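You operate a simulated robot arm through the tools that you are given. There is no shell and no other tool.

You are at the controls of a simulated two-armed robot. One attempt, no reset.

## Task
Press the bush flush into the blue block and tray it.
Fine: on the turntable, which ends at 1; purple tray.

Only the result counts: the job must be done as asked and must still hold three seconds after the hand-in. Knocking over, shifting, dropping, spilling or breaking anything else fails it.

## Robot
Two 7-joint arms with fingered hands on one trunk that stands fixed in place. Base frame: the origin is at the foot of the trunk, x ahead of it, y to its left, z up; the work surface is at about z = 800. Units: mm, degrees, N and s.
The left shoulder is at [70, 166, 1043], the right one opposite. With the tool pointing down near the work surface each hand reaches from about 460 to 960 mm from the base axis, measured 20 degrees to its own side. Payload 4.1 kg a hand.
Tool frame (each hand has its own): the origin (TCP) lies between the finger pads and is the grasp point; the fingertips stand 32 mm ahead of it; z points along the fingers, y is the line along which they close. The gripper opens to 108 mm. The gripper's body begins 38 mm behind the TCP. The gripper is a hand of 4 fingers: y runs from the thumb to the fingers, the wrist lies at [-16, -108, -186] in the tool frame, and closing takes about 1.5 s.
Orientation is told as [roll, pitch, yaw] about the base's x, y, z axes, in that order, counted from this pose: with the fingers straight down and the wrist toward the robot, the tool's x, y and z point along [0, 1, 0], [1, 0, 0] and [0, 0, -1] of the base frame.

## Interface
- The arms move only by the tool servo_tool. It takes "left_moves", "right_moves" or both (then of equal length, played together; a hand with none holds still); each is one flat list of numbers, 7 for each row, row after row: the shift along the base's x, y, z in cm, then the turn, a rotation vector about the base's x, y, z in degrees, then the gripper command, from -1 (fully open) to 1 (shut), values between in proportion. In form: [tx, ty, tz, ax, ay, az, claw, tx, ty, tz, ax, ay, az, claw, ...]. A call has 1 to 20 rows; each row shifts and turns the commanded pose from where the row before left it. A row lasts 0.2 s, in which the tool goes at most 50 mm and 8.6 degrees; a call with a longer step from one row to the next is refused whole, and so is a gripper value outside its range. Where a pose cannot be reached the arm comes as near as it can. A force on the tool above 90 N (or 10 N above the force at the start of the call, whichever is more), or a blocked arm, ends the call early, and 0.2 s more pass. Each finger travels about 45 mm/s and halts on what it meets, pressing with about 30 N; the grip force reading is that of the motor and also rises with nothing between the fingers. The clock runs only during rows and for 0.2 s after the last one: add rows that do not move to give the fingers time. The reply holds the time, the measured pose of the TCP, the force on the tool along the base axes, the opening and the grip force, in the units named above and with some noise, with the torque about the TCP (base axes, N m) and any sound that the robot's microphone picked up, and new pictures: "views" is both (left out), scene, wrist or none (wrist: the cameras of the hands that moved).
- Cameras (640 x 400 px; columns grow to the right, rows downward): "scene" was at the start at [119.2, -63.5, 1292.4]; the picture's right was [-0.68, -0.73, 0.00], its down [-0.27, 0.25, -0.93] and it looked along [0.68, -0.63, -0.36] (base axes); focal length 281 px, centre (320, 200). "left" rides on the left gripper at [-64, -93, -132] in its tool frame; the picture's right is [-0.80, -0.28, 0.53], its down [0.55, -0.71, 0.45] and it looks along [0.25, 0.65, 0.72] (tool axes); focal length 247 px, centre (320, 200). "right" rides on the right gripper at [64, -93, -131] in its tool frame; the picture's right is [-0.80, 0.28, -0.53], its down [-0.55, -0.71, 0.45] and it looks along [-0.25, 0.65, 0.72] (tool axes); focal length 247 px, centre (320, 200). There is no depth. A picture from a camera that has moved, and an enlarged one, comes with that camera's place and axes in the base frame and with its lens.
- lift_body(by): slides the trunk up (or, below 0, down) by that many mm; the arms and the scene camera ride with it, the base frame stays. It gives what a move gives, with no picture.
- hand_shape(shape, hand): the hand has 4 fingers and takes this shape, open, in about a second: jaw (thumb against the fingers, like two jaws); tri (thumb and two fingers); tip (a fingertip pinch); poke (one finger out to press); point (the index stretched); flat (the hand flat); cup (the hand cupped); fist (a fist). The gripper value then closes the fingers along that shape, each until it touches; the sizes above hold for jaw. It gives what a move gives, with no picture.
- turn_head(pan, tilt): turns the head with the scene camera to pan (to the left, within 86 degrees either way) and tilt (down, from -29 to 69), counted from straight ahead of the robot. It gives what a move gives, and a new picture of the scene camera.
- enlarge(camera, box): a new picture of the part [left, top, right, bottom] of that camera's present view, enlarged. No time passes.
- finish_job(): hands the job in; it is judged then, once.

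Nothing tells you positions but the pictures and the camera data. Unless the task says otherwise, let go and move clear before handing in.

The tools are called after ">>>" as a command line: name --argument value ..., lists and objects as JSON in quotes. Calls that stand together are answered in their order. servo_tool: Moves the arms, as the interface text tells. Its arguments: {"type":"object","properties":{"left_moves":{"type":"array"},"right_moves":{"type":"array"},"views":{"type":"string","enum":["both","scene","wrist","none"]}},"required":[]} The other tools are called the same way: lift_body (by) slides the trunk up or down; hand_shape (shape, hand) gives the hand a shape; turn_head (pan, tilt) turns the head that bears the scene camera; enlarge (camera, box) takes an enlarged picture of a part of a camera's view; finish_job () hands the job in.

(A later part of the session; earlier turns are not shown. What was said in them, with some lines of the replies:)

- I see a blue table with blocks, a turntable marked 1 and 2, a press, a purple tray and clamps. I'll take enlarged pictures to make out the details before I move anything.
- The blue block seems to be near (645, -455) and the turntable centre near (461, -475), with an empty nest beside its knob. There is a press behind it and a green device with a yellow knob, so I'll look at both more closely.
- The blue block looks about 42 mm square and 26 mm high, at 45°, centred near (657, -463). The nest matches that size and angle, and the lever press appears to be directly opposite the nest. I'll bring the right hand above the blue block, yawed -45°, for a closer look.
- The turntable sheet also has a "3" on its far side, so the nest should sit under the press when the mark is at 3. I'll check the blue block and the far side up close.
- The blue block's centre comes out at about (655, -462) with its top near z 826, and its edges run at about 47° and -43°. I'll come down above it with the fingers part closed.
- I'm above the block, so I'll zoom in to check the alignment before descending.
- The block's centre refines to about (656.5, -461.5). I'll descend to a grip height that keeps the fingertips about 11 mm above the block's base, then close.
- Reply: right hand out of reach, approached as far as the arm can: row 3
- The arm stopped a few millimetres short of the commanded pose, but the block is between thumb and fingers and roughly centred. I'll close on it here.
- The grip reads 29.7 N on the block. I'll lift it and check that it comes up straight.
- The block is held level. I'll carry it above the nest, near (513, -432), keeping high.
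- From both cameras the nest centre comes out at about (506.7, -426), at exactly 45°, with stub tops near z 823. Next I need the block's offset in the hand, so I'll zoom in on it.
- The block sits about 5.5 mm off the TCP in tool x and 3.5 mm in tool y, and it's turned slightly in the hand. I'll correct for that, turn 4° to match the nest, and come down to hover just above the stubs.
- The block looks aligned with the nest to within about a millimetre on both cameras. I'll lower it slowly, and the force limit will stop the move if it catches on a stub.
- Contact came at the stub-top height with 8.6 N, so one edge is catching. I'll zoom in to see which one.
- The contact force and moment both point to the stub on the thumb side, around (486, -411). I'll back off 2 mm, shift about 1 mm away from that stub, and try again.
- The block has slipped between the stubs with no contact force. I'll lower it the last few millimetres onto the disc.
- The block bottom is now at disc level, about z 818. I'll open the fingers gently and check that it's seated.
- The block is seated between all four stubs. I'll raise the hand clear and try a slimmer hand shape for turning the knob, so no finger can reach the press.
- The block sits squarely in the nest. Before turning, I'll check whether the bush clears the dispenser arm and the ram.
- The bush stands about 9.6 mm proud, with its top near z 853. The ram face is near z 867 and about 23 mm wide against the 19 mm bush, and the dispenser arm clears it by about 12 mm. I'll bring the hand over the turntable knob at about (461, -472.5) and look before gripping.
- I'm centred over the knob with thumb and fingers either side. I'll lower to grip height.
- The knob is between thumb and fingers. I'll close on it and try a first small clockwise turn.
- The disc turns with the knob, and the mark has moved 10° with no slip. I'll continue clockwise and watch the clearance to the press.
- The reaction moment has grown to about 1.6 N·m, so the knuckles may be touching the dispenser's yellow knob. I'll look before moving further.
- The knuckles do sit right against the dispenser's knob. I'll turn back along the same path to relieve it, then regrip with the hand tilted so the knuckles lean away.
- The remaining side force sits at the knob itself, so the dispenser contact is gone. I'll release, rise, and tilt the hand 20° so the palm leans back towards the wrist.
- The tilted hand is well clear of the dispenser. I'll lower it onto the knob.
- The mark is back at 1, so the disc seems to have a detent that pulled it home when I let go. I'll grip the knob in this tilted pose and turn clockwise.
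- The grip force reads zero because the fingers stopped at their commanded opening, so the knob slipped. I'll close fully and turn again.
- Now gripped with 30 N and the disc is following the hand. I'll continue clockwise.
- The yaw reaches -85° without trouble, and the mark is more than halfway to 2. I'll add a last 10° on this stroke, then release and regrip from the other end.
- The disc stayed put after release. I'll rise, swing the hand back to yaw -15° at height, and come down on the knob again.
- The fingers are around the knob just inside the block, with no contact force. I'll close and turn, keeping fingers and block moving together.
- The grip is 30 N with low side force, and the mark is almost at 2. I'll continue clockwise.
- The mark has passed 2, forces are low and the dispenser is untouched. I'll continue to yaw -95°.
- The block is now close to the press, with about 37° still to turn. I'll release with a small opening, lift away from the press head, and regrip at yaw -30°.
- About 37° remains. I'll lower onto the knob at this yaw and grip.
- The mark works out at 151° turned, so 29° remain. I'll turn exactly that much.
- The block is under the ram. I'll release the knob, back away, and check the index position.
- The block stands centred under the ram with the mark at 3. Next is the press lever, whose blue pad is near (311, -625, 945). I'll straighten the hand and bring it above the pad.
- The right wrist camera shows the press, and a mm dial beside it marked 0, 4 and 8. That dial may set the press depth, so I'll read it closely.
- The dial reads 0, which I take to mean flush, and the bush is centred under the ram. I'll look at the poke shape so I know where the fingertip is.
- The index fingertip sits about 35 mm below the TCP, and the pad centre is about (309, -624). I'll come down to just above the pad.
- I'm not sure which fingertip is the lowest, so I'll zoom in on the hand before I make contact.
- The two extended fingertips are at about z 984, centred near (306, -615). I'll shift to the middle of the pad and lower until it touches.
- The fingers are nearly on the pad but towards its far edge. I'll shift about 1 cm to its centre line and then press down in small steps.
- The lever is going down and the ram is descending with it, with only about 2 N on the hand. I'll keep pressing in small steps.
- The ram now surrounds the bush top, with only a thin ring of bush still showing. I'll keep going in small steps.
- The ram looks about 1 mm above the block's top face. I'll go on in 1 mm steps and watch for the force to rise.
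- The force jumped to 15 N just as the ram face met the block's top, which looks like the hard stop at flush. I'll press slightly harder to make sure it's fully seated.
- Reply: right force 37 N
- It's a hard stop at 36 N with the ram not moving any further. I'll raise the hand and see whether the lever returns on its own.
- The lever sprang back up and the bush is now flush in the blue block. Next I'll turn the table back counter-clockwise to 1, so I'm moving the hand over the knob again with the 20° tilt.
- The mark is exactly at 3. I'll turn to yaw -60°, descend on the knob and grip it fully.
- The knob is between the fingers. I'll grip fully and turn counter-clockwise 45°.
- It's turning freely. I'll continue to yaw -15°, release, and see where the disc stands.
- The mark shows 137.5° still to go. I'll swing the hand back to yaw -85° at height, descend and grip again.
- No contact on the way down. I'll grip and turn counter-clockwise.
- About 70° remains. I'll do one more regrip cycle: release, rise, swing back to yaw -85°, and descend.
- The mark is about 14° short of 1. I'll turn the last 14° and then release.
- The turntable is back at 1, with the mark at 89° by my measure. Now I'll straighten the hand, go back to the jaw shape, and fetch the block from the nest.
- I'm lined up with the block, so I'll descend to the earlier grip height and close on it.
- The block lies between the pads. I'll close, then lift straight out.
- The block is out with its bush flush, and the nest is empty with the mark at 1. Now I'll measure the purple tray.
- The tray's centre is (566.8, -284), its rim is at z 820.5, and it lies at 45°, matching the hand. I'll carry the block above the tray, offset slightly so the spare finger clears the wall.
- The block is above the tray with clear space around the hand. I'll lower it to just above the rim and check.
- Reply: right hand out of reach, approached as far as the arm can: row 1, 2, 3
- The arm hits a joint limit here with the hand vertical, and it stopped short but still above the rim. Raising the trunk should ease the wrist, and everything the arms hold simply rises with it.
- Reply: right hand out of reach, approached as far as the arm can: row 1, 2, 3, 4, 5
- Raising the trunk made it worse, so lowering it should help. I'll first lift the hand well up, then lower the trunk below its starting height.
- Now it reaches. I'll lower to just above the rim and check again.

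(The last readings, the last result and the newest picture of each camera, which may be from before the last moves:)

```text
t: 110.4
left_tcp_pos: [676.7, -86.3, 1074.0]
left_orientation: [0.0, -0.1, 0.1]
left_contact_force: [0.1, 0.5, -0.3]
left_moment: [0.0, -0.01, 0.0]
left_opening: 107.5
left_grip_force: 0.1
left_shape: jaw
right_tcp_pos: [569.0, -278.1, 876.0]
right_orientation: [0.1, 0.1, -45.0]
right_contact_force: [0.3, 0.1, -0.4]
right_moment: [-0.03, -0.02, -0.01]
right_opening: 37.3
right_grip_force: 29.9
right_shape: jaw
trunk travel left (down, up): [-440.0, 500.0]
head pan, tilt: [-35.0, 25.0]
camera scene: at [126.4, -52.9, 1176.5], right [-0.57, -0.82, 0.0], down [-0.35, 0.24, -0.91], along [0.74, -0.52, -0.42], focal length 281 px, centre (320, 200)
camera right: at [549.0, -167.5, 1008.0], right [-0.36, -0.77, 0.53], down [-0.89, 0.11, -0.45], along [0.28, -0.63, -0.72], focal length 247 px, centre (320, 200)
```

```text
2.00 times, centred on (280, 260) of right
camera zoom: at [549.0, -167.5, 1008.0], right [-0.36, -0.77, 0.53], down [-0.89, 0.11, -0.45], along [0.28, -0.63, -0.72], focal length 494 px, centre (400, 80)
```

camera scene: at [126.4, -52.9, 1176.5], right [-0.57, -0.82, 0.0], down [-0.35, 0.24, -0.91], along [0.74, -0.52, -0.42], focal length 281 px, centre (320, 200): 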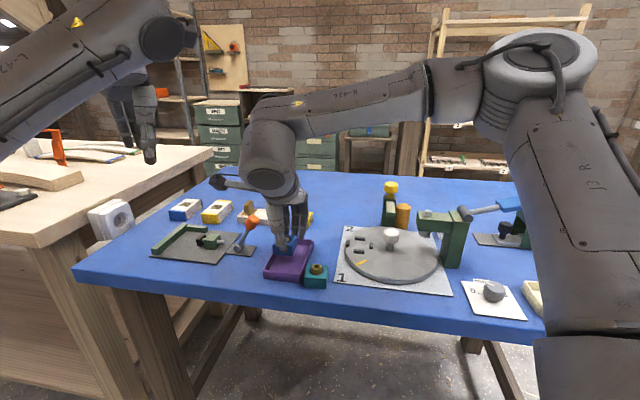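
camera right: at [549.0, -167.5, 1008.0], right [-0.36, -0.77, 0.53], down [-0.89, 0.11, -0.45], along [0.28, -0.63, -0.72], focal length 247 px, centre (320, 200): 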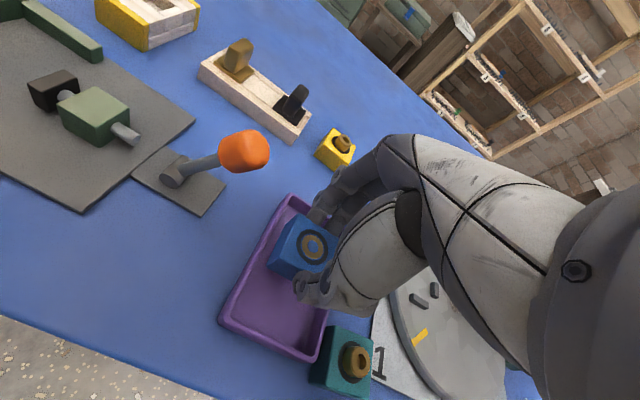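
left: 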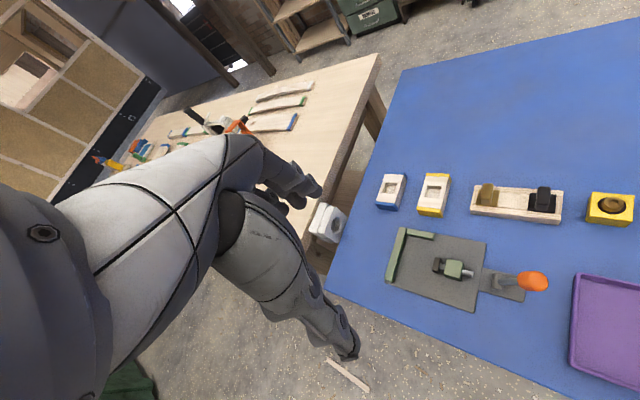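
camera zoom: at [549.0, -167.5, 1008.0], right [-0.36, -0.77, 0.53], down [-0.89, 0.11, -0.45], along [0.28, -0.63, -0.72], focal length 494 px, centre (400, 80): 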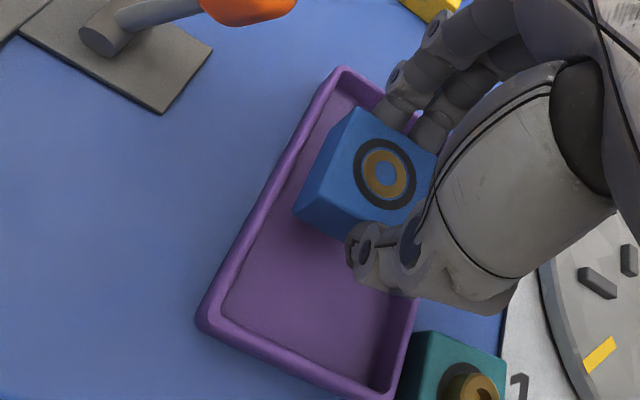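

The block is inside the tray outline with a few millimetres' margin all round. I'll lower it most of the way now.

>>> servo_tool --right_moves '[0.03, 0.03, -0.8, 0, 0, 0, 0.5, 0, 0, -0.7, 0, 0, 0, 0.5, 0, 0, -0.6, 0, 0, 0, 0.5, 0, 0, 0, 0, 0, 0, 0.5]' --views "wrist"

>>> enlarge --camera "scene" --box '[265, 210, 325, 290]'

>>> enlarge --camera "right" --box '[220, 180, 360, 320]'

```text
t: 111.4
left_tcp_pos: [675.6, -84.9, 1072.8]
left_orientation: [0.0, 0.0, 0.1]
left_contact_force: [0.5, 0.2, -0.1]
left_moment: [0.02, 0.0, 0.0]
left_opening: 107.7
left_grip_force: 0.0
left_shape: jaw
right_tcp_pos: [569.6, -276.4, 856.2]
right_orientation: [0.0, -0.1, -44.9]
right_contact_force: [-0.1, -0.3, -1.0]
right_moment: [-0.01, -0.03, 0.0]
right_opening: 37.4
right_grip_force: 29.5
right_shape: jaw
trunk travel left (down, up): [-440.0, 500.0]
head pan, tilt: [-35.0, 25.0]
camera right: at [549.4, -167.2, 987.2], right [-0.36, -0.77, 0.53], down [-0.89, 0.11, -0.45], along [0.28, -0.63, -0.72], focal length 247 px, centre (320, 200)
```

right: 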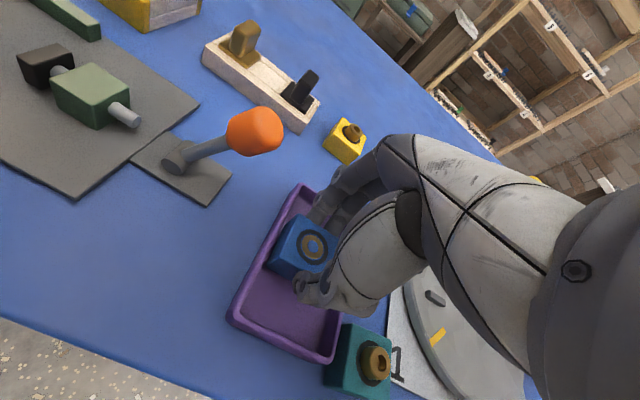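

```text
5.00 times, centred on (295, 250) of scene
camera zoom: at [126.5, -52.9, 1176.5], right [-0.57, -0.82, 0.0], down [-0.35, 0.24, -0.91], along [0.74, -0.52, -0.42], focal length 1406 px, centre (445, -50)
```

zoom: 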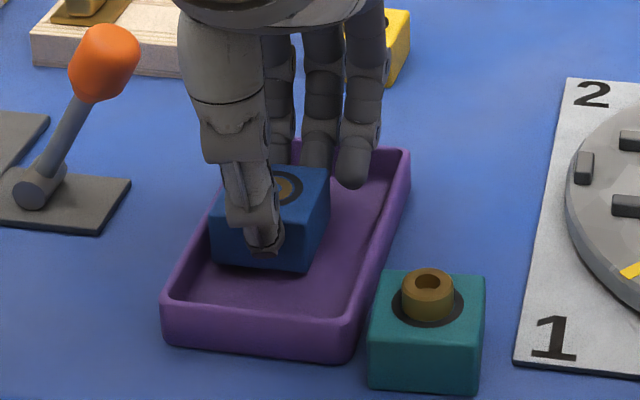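

```text
2.86 times, centred on (290, 250) of right
camera zoom: at [549.4, -167.2, 987.2], right [-0.36, -0.77, 0.53], down [-0.89, 0.11, -0.45], along [0.28, -0.63, -0.72], focal length 706 px, centre (406, 57)
```

zoom: 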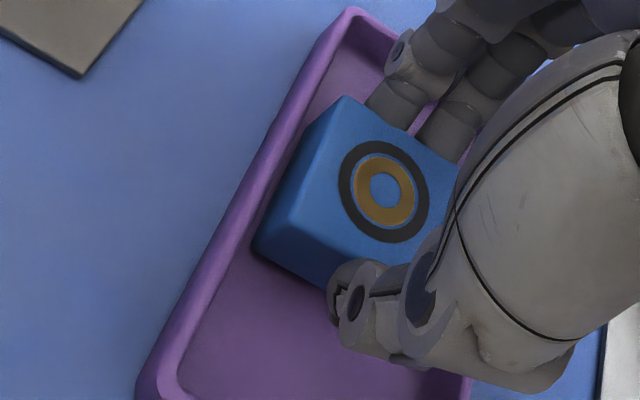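

It's clear on all sides, so I'll lower the last few millimetres.

>>> servo_tool --right_moves '[0, 0, -0.3, 0, 0, 0, 0.5, 0, 0, -0.2, 0, 0, 0, 0.5, 0, 0, -0.1, 0, 0, 0, 0.5, 0, 0, 0, 0, 0, 0, 0.5]' --views "none"

>>> enlarge --camera "right" --box '[220, 180, 360, 320]'

```text
t: 112.4
left_tcp_pos: [675.6, -84.6, 1073.2]
left_orientation: [0.1, 0.1, 0.1]
left_contact_force: [1.1, 1.0, 0.1]
left_moment: [-0.01, 0.03, -0.02]
left_opening: 107.7
left_grip_force: 0.0
left_shape: jaw
right_tcp_pos: [568.9, -277.1, 851.1]
right_orientation: [0.1, -0.1, -44.9]
right_contact_force: [1.4, -1.1, 11.1]
right_moment: [-0.16, -0.2, -0.02]
right_opening: 37.5
right_grip_force: 30.5
right_shape: jaw
trunk travel left (down, up): [-440.0, 500.0]
head pan, tilt: [-35.0, 25.0]
```

```text
2.86 times, centred on (290, 250) of right
camera zoom: at [548.8, -166.7, 982.3], right [-0.36, -0.77, 0.53], down [-0.89, 0.11, -0.45], along [0.29, -0.63, -0.72], focal length 706 px, centre (406, 57)
```

zoom: 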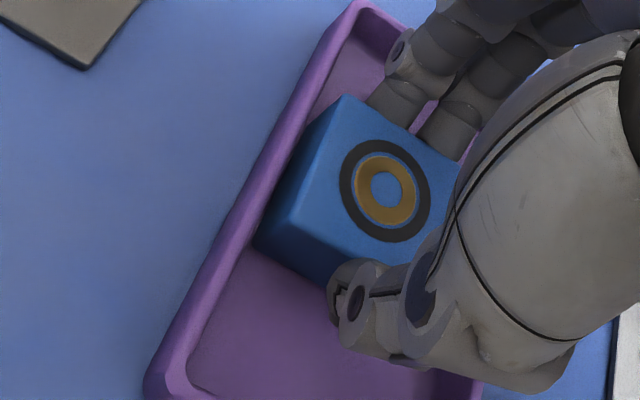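

The floor contact reads 11 N, so the block is down. I'll release gently.

>>> servo_tool --right_moves '[0, 0, 0, 0, 0, 0, 0.35, 0, 0, 0, 0, 0, 0, 0.2, 0, 0, 0, 0, 0, 0, 0.05, 0, 0, 0, 0, 0, 0, -0.1, 0, 0, 0, 0, 0, 0, -0.1]' --views "wrist"

>>> enlarge --camera "right" --box '[200, 160, 360, 340]'

>>> enlarge --camera "scene" --box '[265, 210, 325, 290]'

```text
t: 113.6
left_tcp_pos: [676.7, -86.4, 1073.2]
left_orientation: [-0.1, 0.0, 0.1]
left_contact_force: [0.4, 0.7, 0.4]
left_moment: [0.02, -0.01, -0.02]
left_opening: 107.6
left_grip_force: 0.1
left_shape: jaw
right_tcp_pos: [569.8, -277.5, 849.8]
right_orientation: [-0.1, 0.2, -45.0]
right_contact_force: [-0.6, -0.5, -0.6]
right_moment: [0.05, -0.01, 0.03]
right_opening: 58.9
right_grip_force: 0.0
right_shape: jaw
trunk travel left (down, up): [-440.0, 500.0]
head pan, tilt: [-35.0, 25.0]
camera right: at [549.5, -167.3, 980.8], right [-0.36, -0.77, 0.53], down [-0.89, 0.11, -0.45], along [0.28, -0.63, -0.72], focal length 247 px, centre (320, 200)
```

right: 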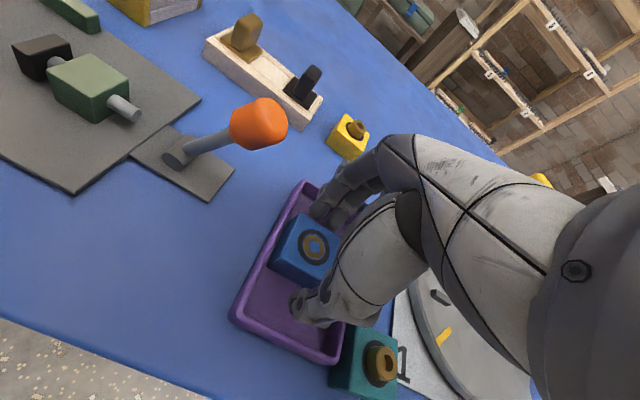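

```text
2.22 times, centred on (280, 250) of right
camera zoom: at [549.5, -167.3, 980.8], right [-0.36, -0.77, 0.53], down [-0.89, 0.11, -0.45], along [0.28, -0.63, -0.72], focal length 549 px, centre (409, 89)
```

zoom: 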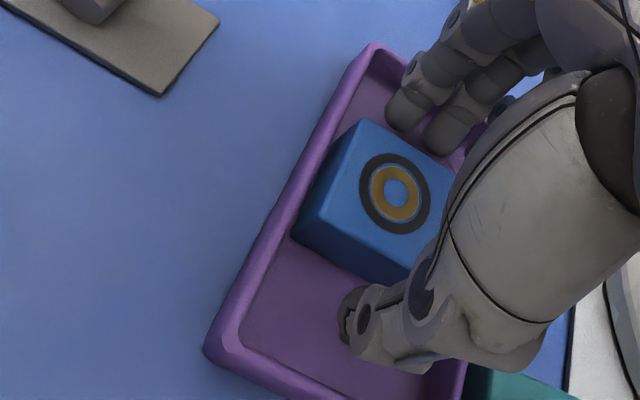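

```text
5.00 times, centred on (295, 250) of scene
camera zoom: at [126.7, -53.1, 1176.4], right [-0.57, -0.82, 0.0], down [-0.35, 0.24, -0.91], along [0.74, -0.52, -0.42], focal length 1406 px, centre (445, -50)
```

zoom: 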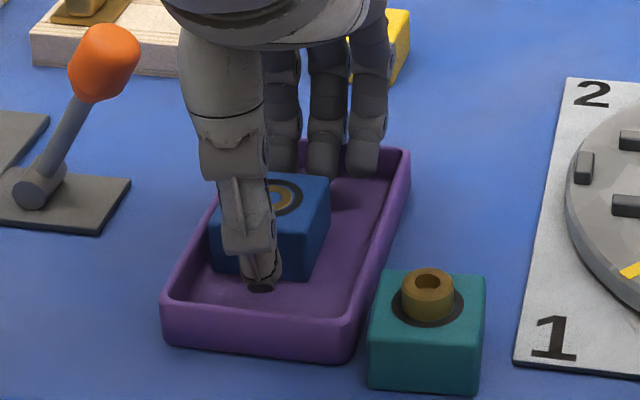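

The block rests flat in the purple tray. I'll raise the hand straight up and clear.

>>> servo_tool --right_moves '[0, 0, 1.5, 0, 0, 0, -0.1, 0, 0, 3.0, 0, 0, 0, -0.1, 0, 0, 4.5, 0, 0, 0, -0.1, 0, 0, 4.5, 0, 0, 0, -0.1, -1.0, -2.0, 4.0, 0, 0, 0, -0.1, -2.0, -4.0, 2.0, 0, 0, 0, -0.1, -2.0, -4.0, 0, 0, 0, 0, -0.1, -1.0, -3.5, 0, 0, 0, 0, -0.1, 0, 0, 0, 0, 0, 0, -0.1]' --views "both"

>>> enlarge --camera "scene" --box '[220, 190, 480, 320]'

>>> enlarge --camera "scene" --box '[255, 220, 335, 290]'

>>> enlarge --camera "scene" --box '[330, 170, 480, 300]'

```text
t: 115.6
left_tcp_pos: [676.1, -85.3, 1073.3]
left_orientation: [0.0, 0.1, 0.2]
left_contact_force: [0.2, 0.5, -0.1]
left_moment: [0.02, -0.01, 0.01]
left_opening: 108.0
left_grip_force: 0.1
left_shape: jaw
right_tcp_pos: [510.8, -412.3, 1044.6]
right_orientation: [-0.2, 0.0, -44.8]
right_contact_force: [1.2, 0.2, 0.5]
right_moment: [-0.01, -0.03, 0.01]
right_opening: 58.9
right_grip_force: 0.2
right_shape: jaw
trunk travel left (down, up): [-440.0, 500.0]
head pan, tilt: [-35.0, 25.0]
camera scene: at [126.9, -52.3, 1176.5], right [-0.57, -0.82, 0.0], down [-0.35, 0.24, -0.91], along [0.74, -0.52, -0.42], focal length 281 px, centre (320, 200)
camera right: at [490.9, -302.2, 1176.2], right [-0.36, -0.76, 0.53], down [-0.89, 0.11, -0.45], along [0.28, -0.63, -0.72], focal length 247 px, centre (320, 200)
```

scene: 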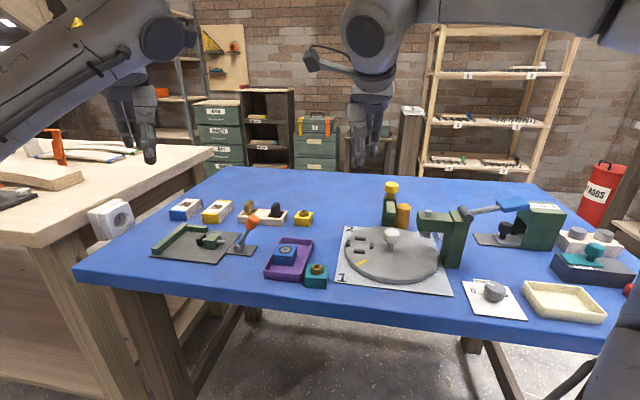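
right: 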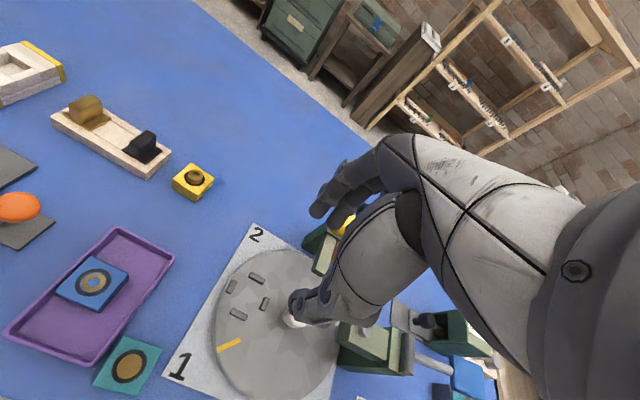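

```text
2.46 times, centred on (350, 255) of scene
camera zoom: at [126.9, -52.3, 1176.5], right [-0.57, -0.82, 0.0], down [-0.35, 0.24, -0.91], along [0.74, -0.52, -0.42], focal length 692 px, centre (246, 65)
```

zoom: 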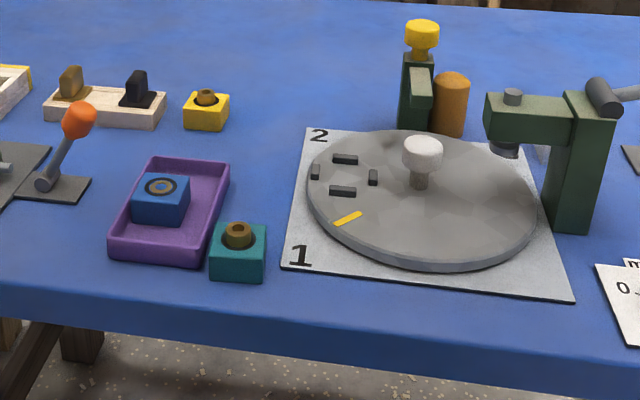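

```text
5.71 times, centred on (295, 255) of scene
camera zoom: at [126.9, -52.3, 1176.5], right [-0.57, -0.82, 0.0], down [-0.35, 0.24, -0.91], along [0.74, -0.52, -0.42], focal length 1606 px, centre (463, -114)
```

zoom: 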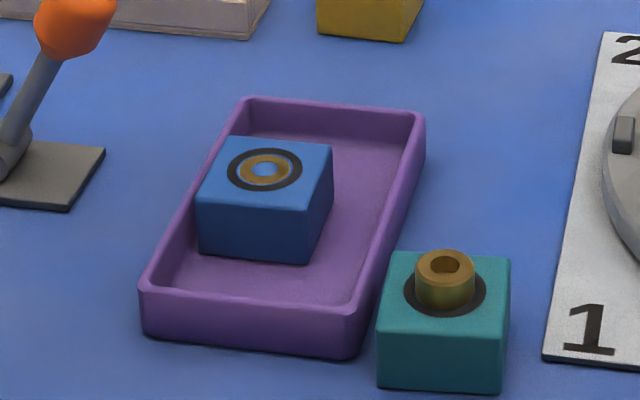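

```text
3.08 times, centred on (405, 235) of scene
camera zoom: at [126.9, -52.3, 1176.5], right [-0.57, -0.82, 0.0], down [-0.35, 0.24, -0.91], along [0.74, -0.52, -0.42], focal length 865 px, centre (58, 92)
```

zoom: 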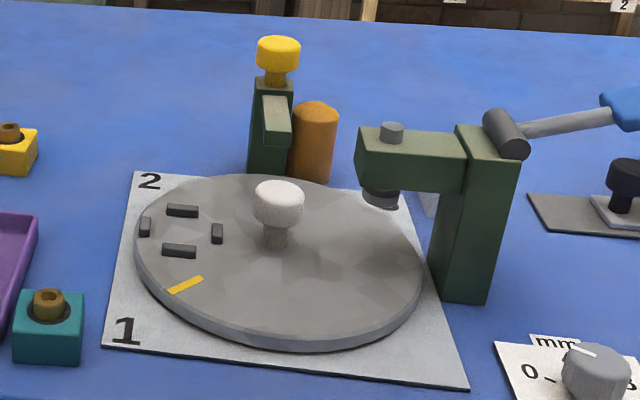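

The blue block sits flat in the purple tray with its bush flush. The turntable mark points at 1, the press lever is back up, and nothing else looks to have moved. The hands are clear, so I'm handing in.

>>> finish_job

```text
The job is handed in.
```

The bush is pressed flush into the blue block, and the block is lying flat in the purple tray. The turntable is back with its mark at 1. I've handed the job in, but no verdict came back.

- **Pressing:** I set the block in the turntable nest, turned it to 3 under the lever press, and pressed until the ram stopped hard at about 36 N. The dial marked in mm already read 0, and I left it there.
- **Possible problem:** early on, while turning the knob, my knuckles probably pushed against the yellow-knobbed dispenser. The side force read about 10 N. I backed off straight away and turned with a tilted hand after that. The dispenser looks unmoved in the later pictures, but I didn't measure it against its starting position.
- **Trunk height:** I lowered the trunk to reach the tray and left it 110 mm below where it started.
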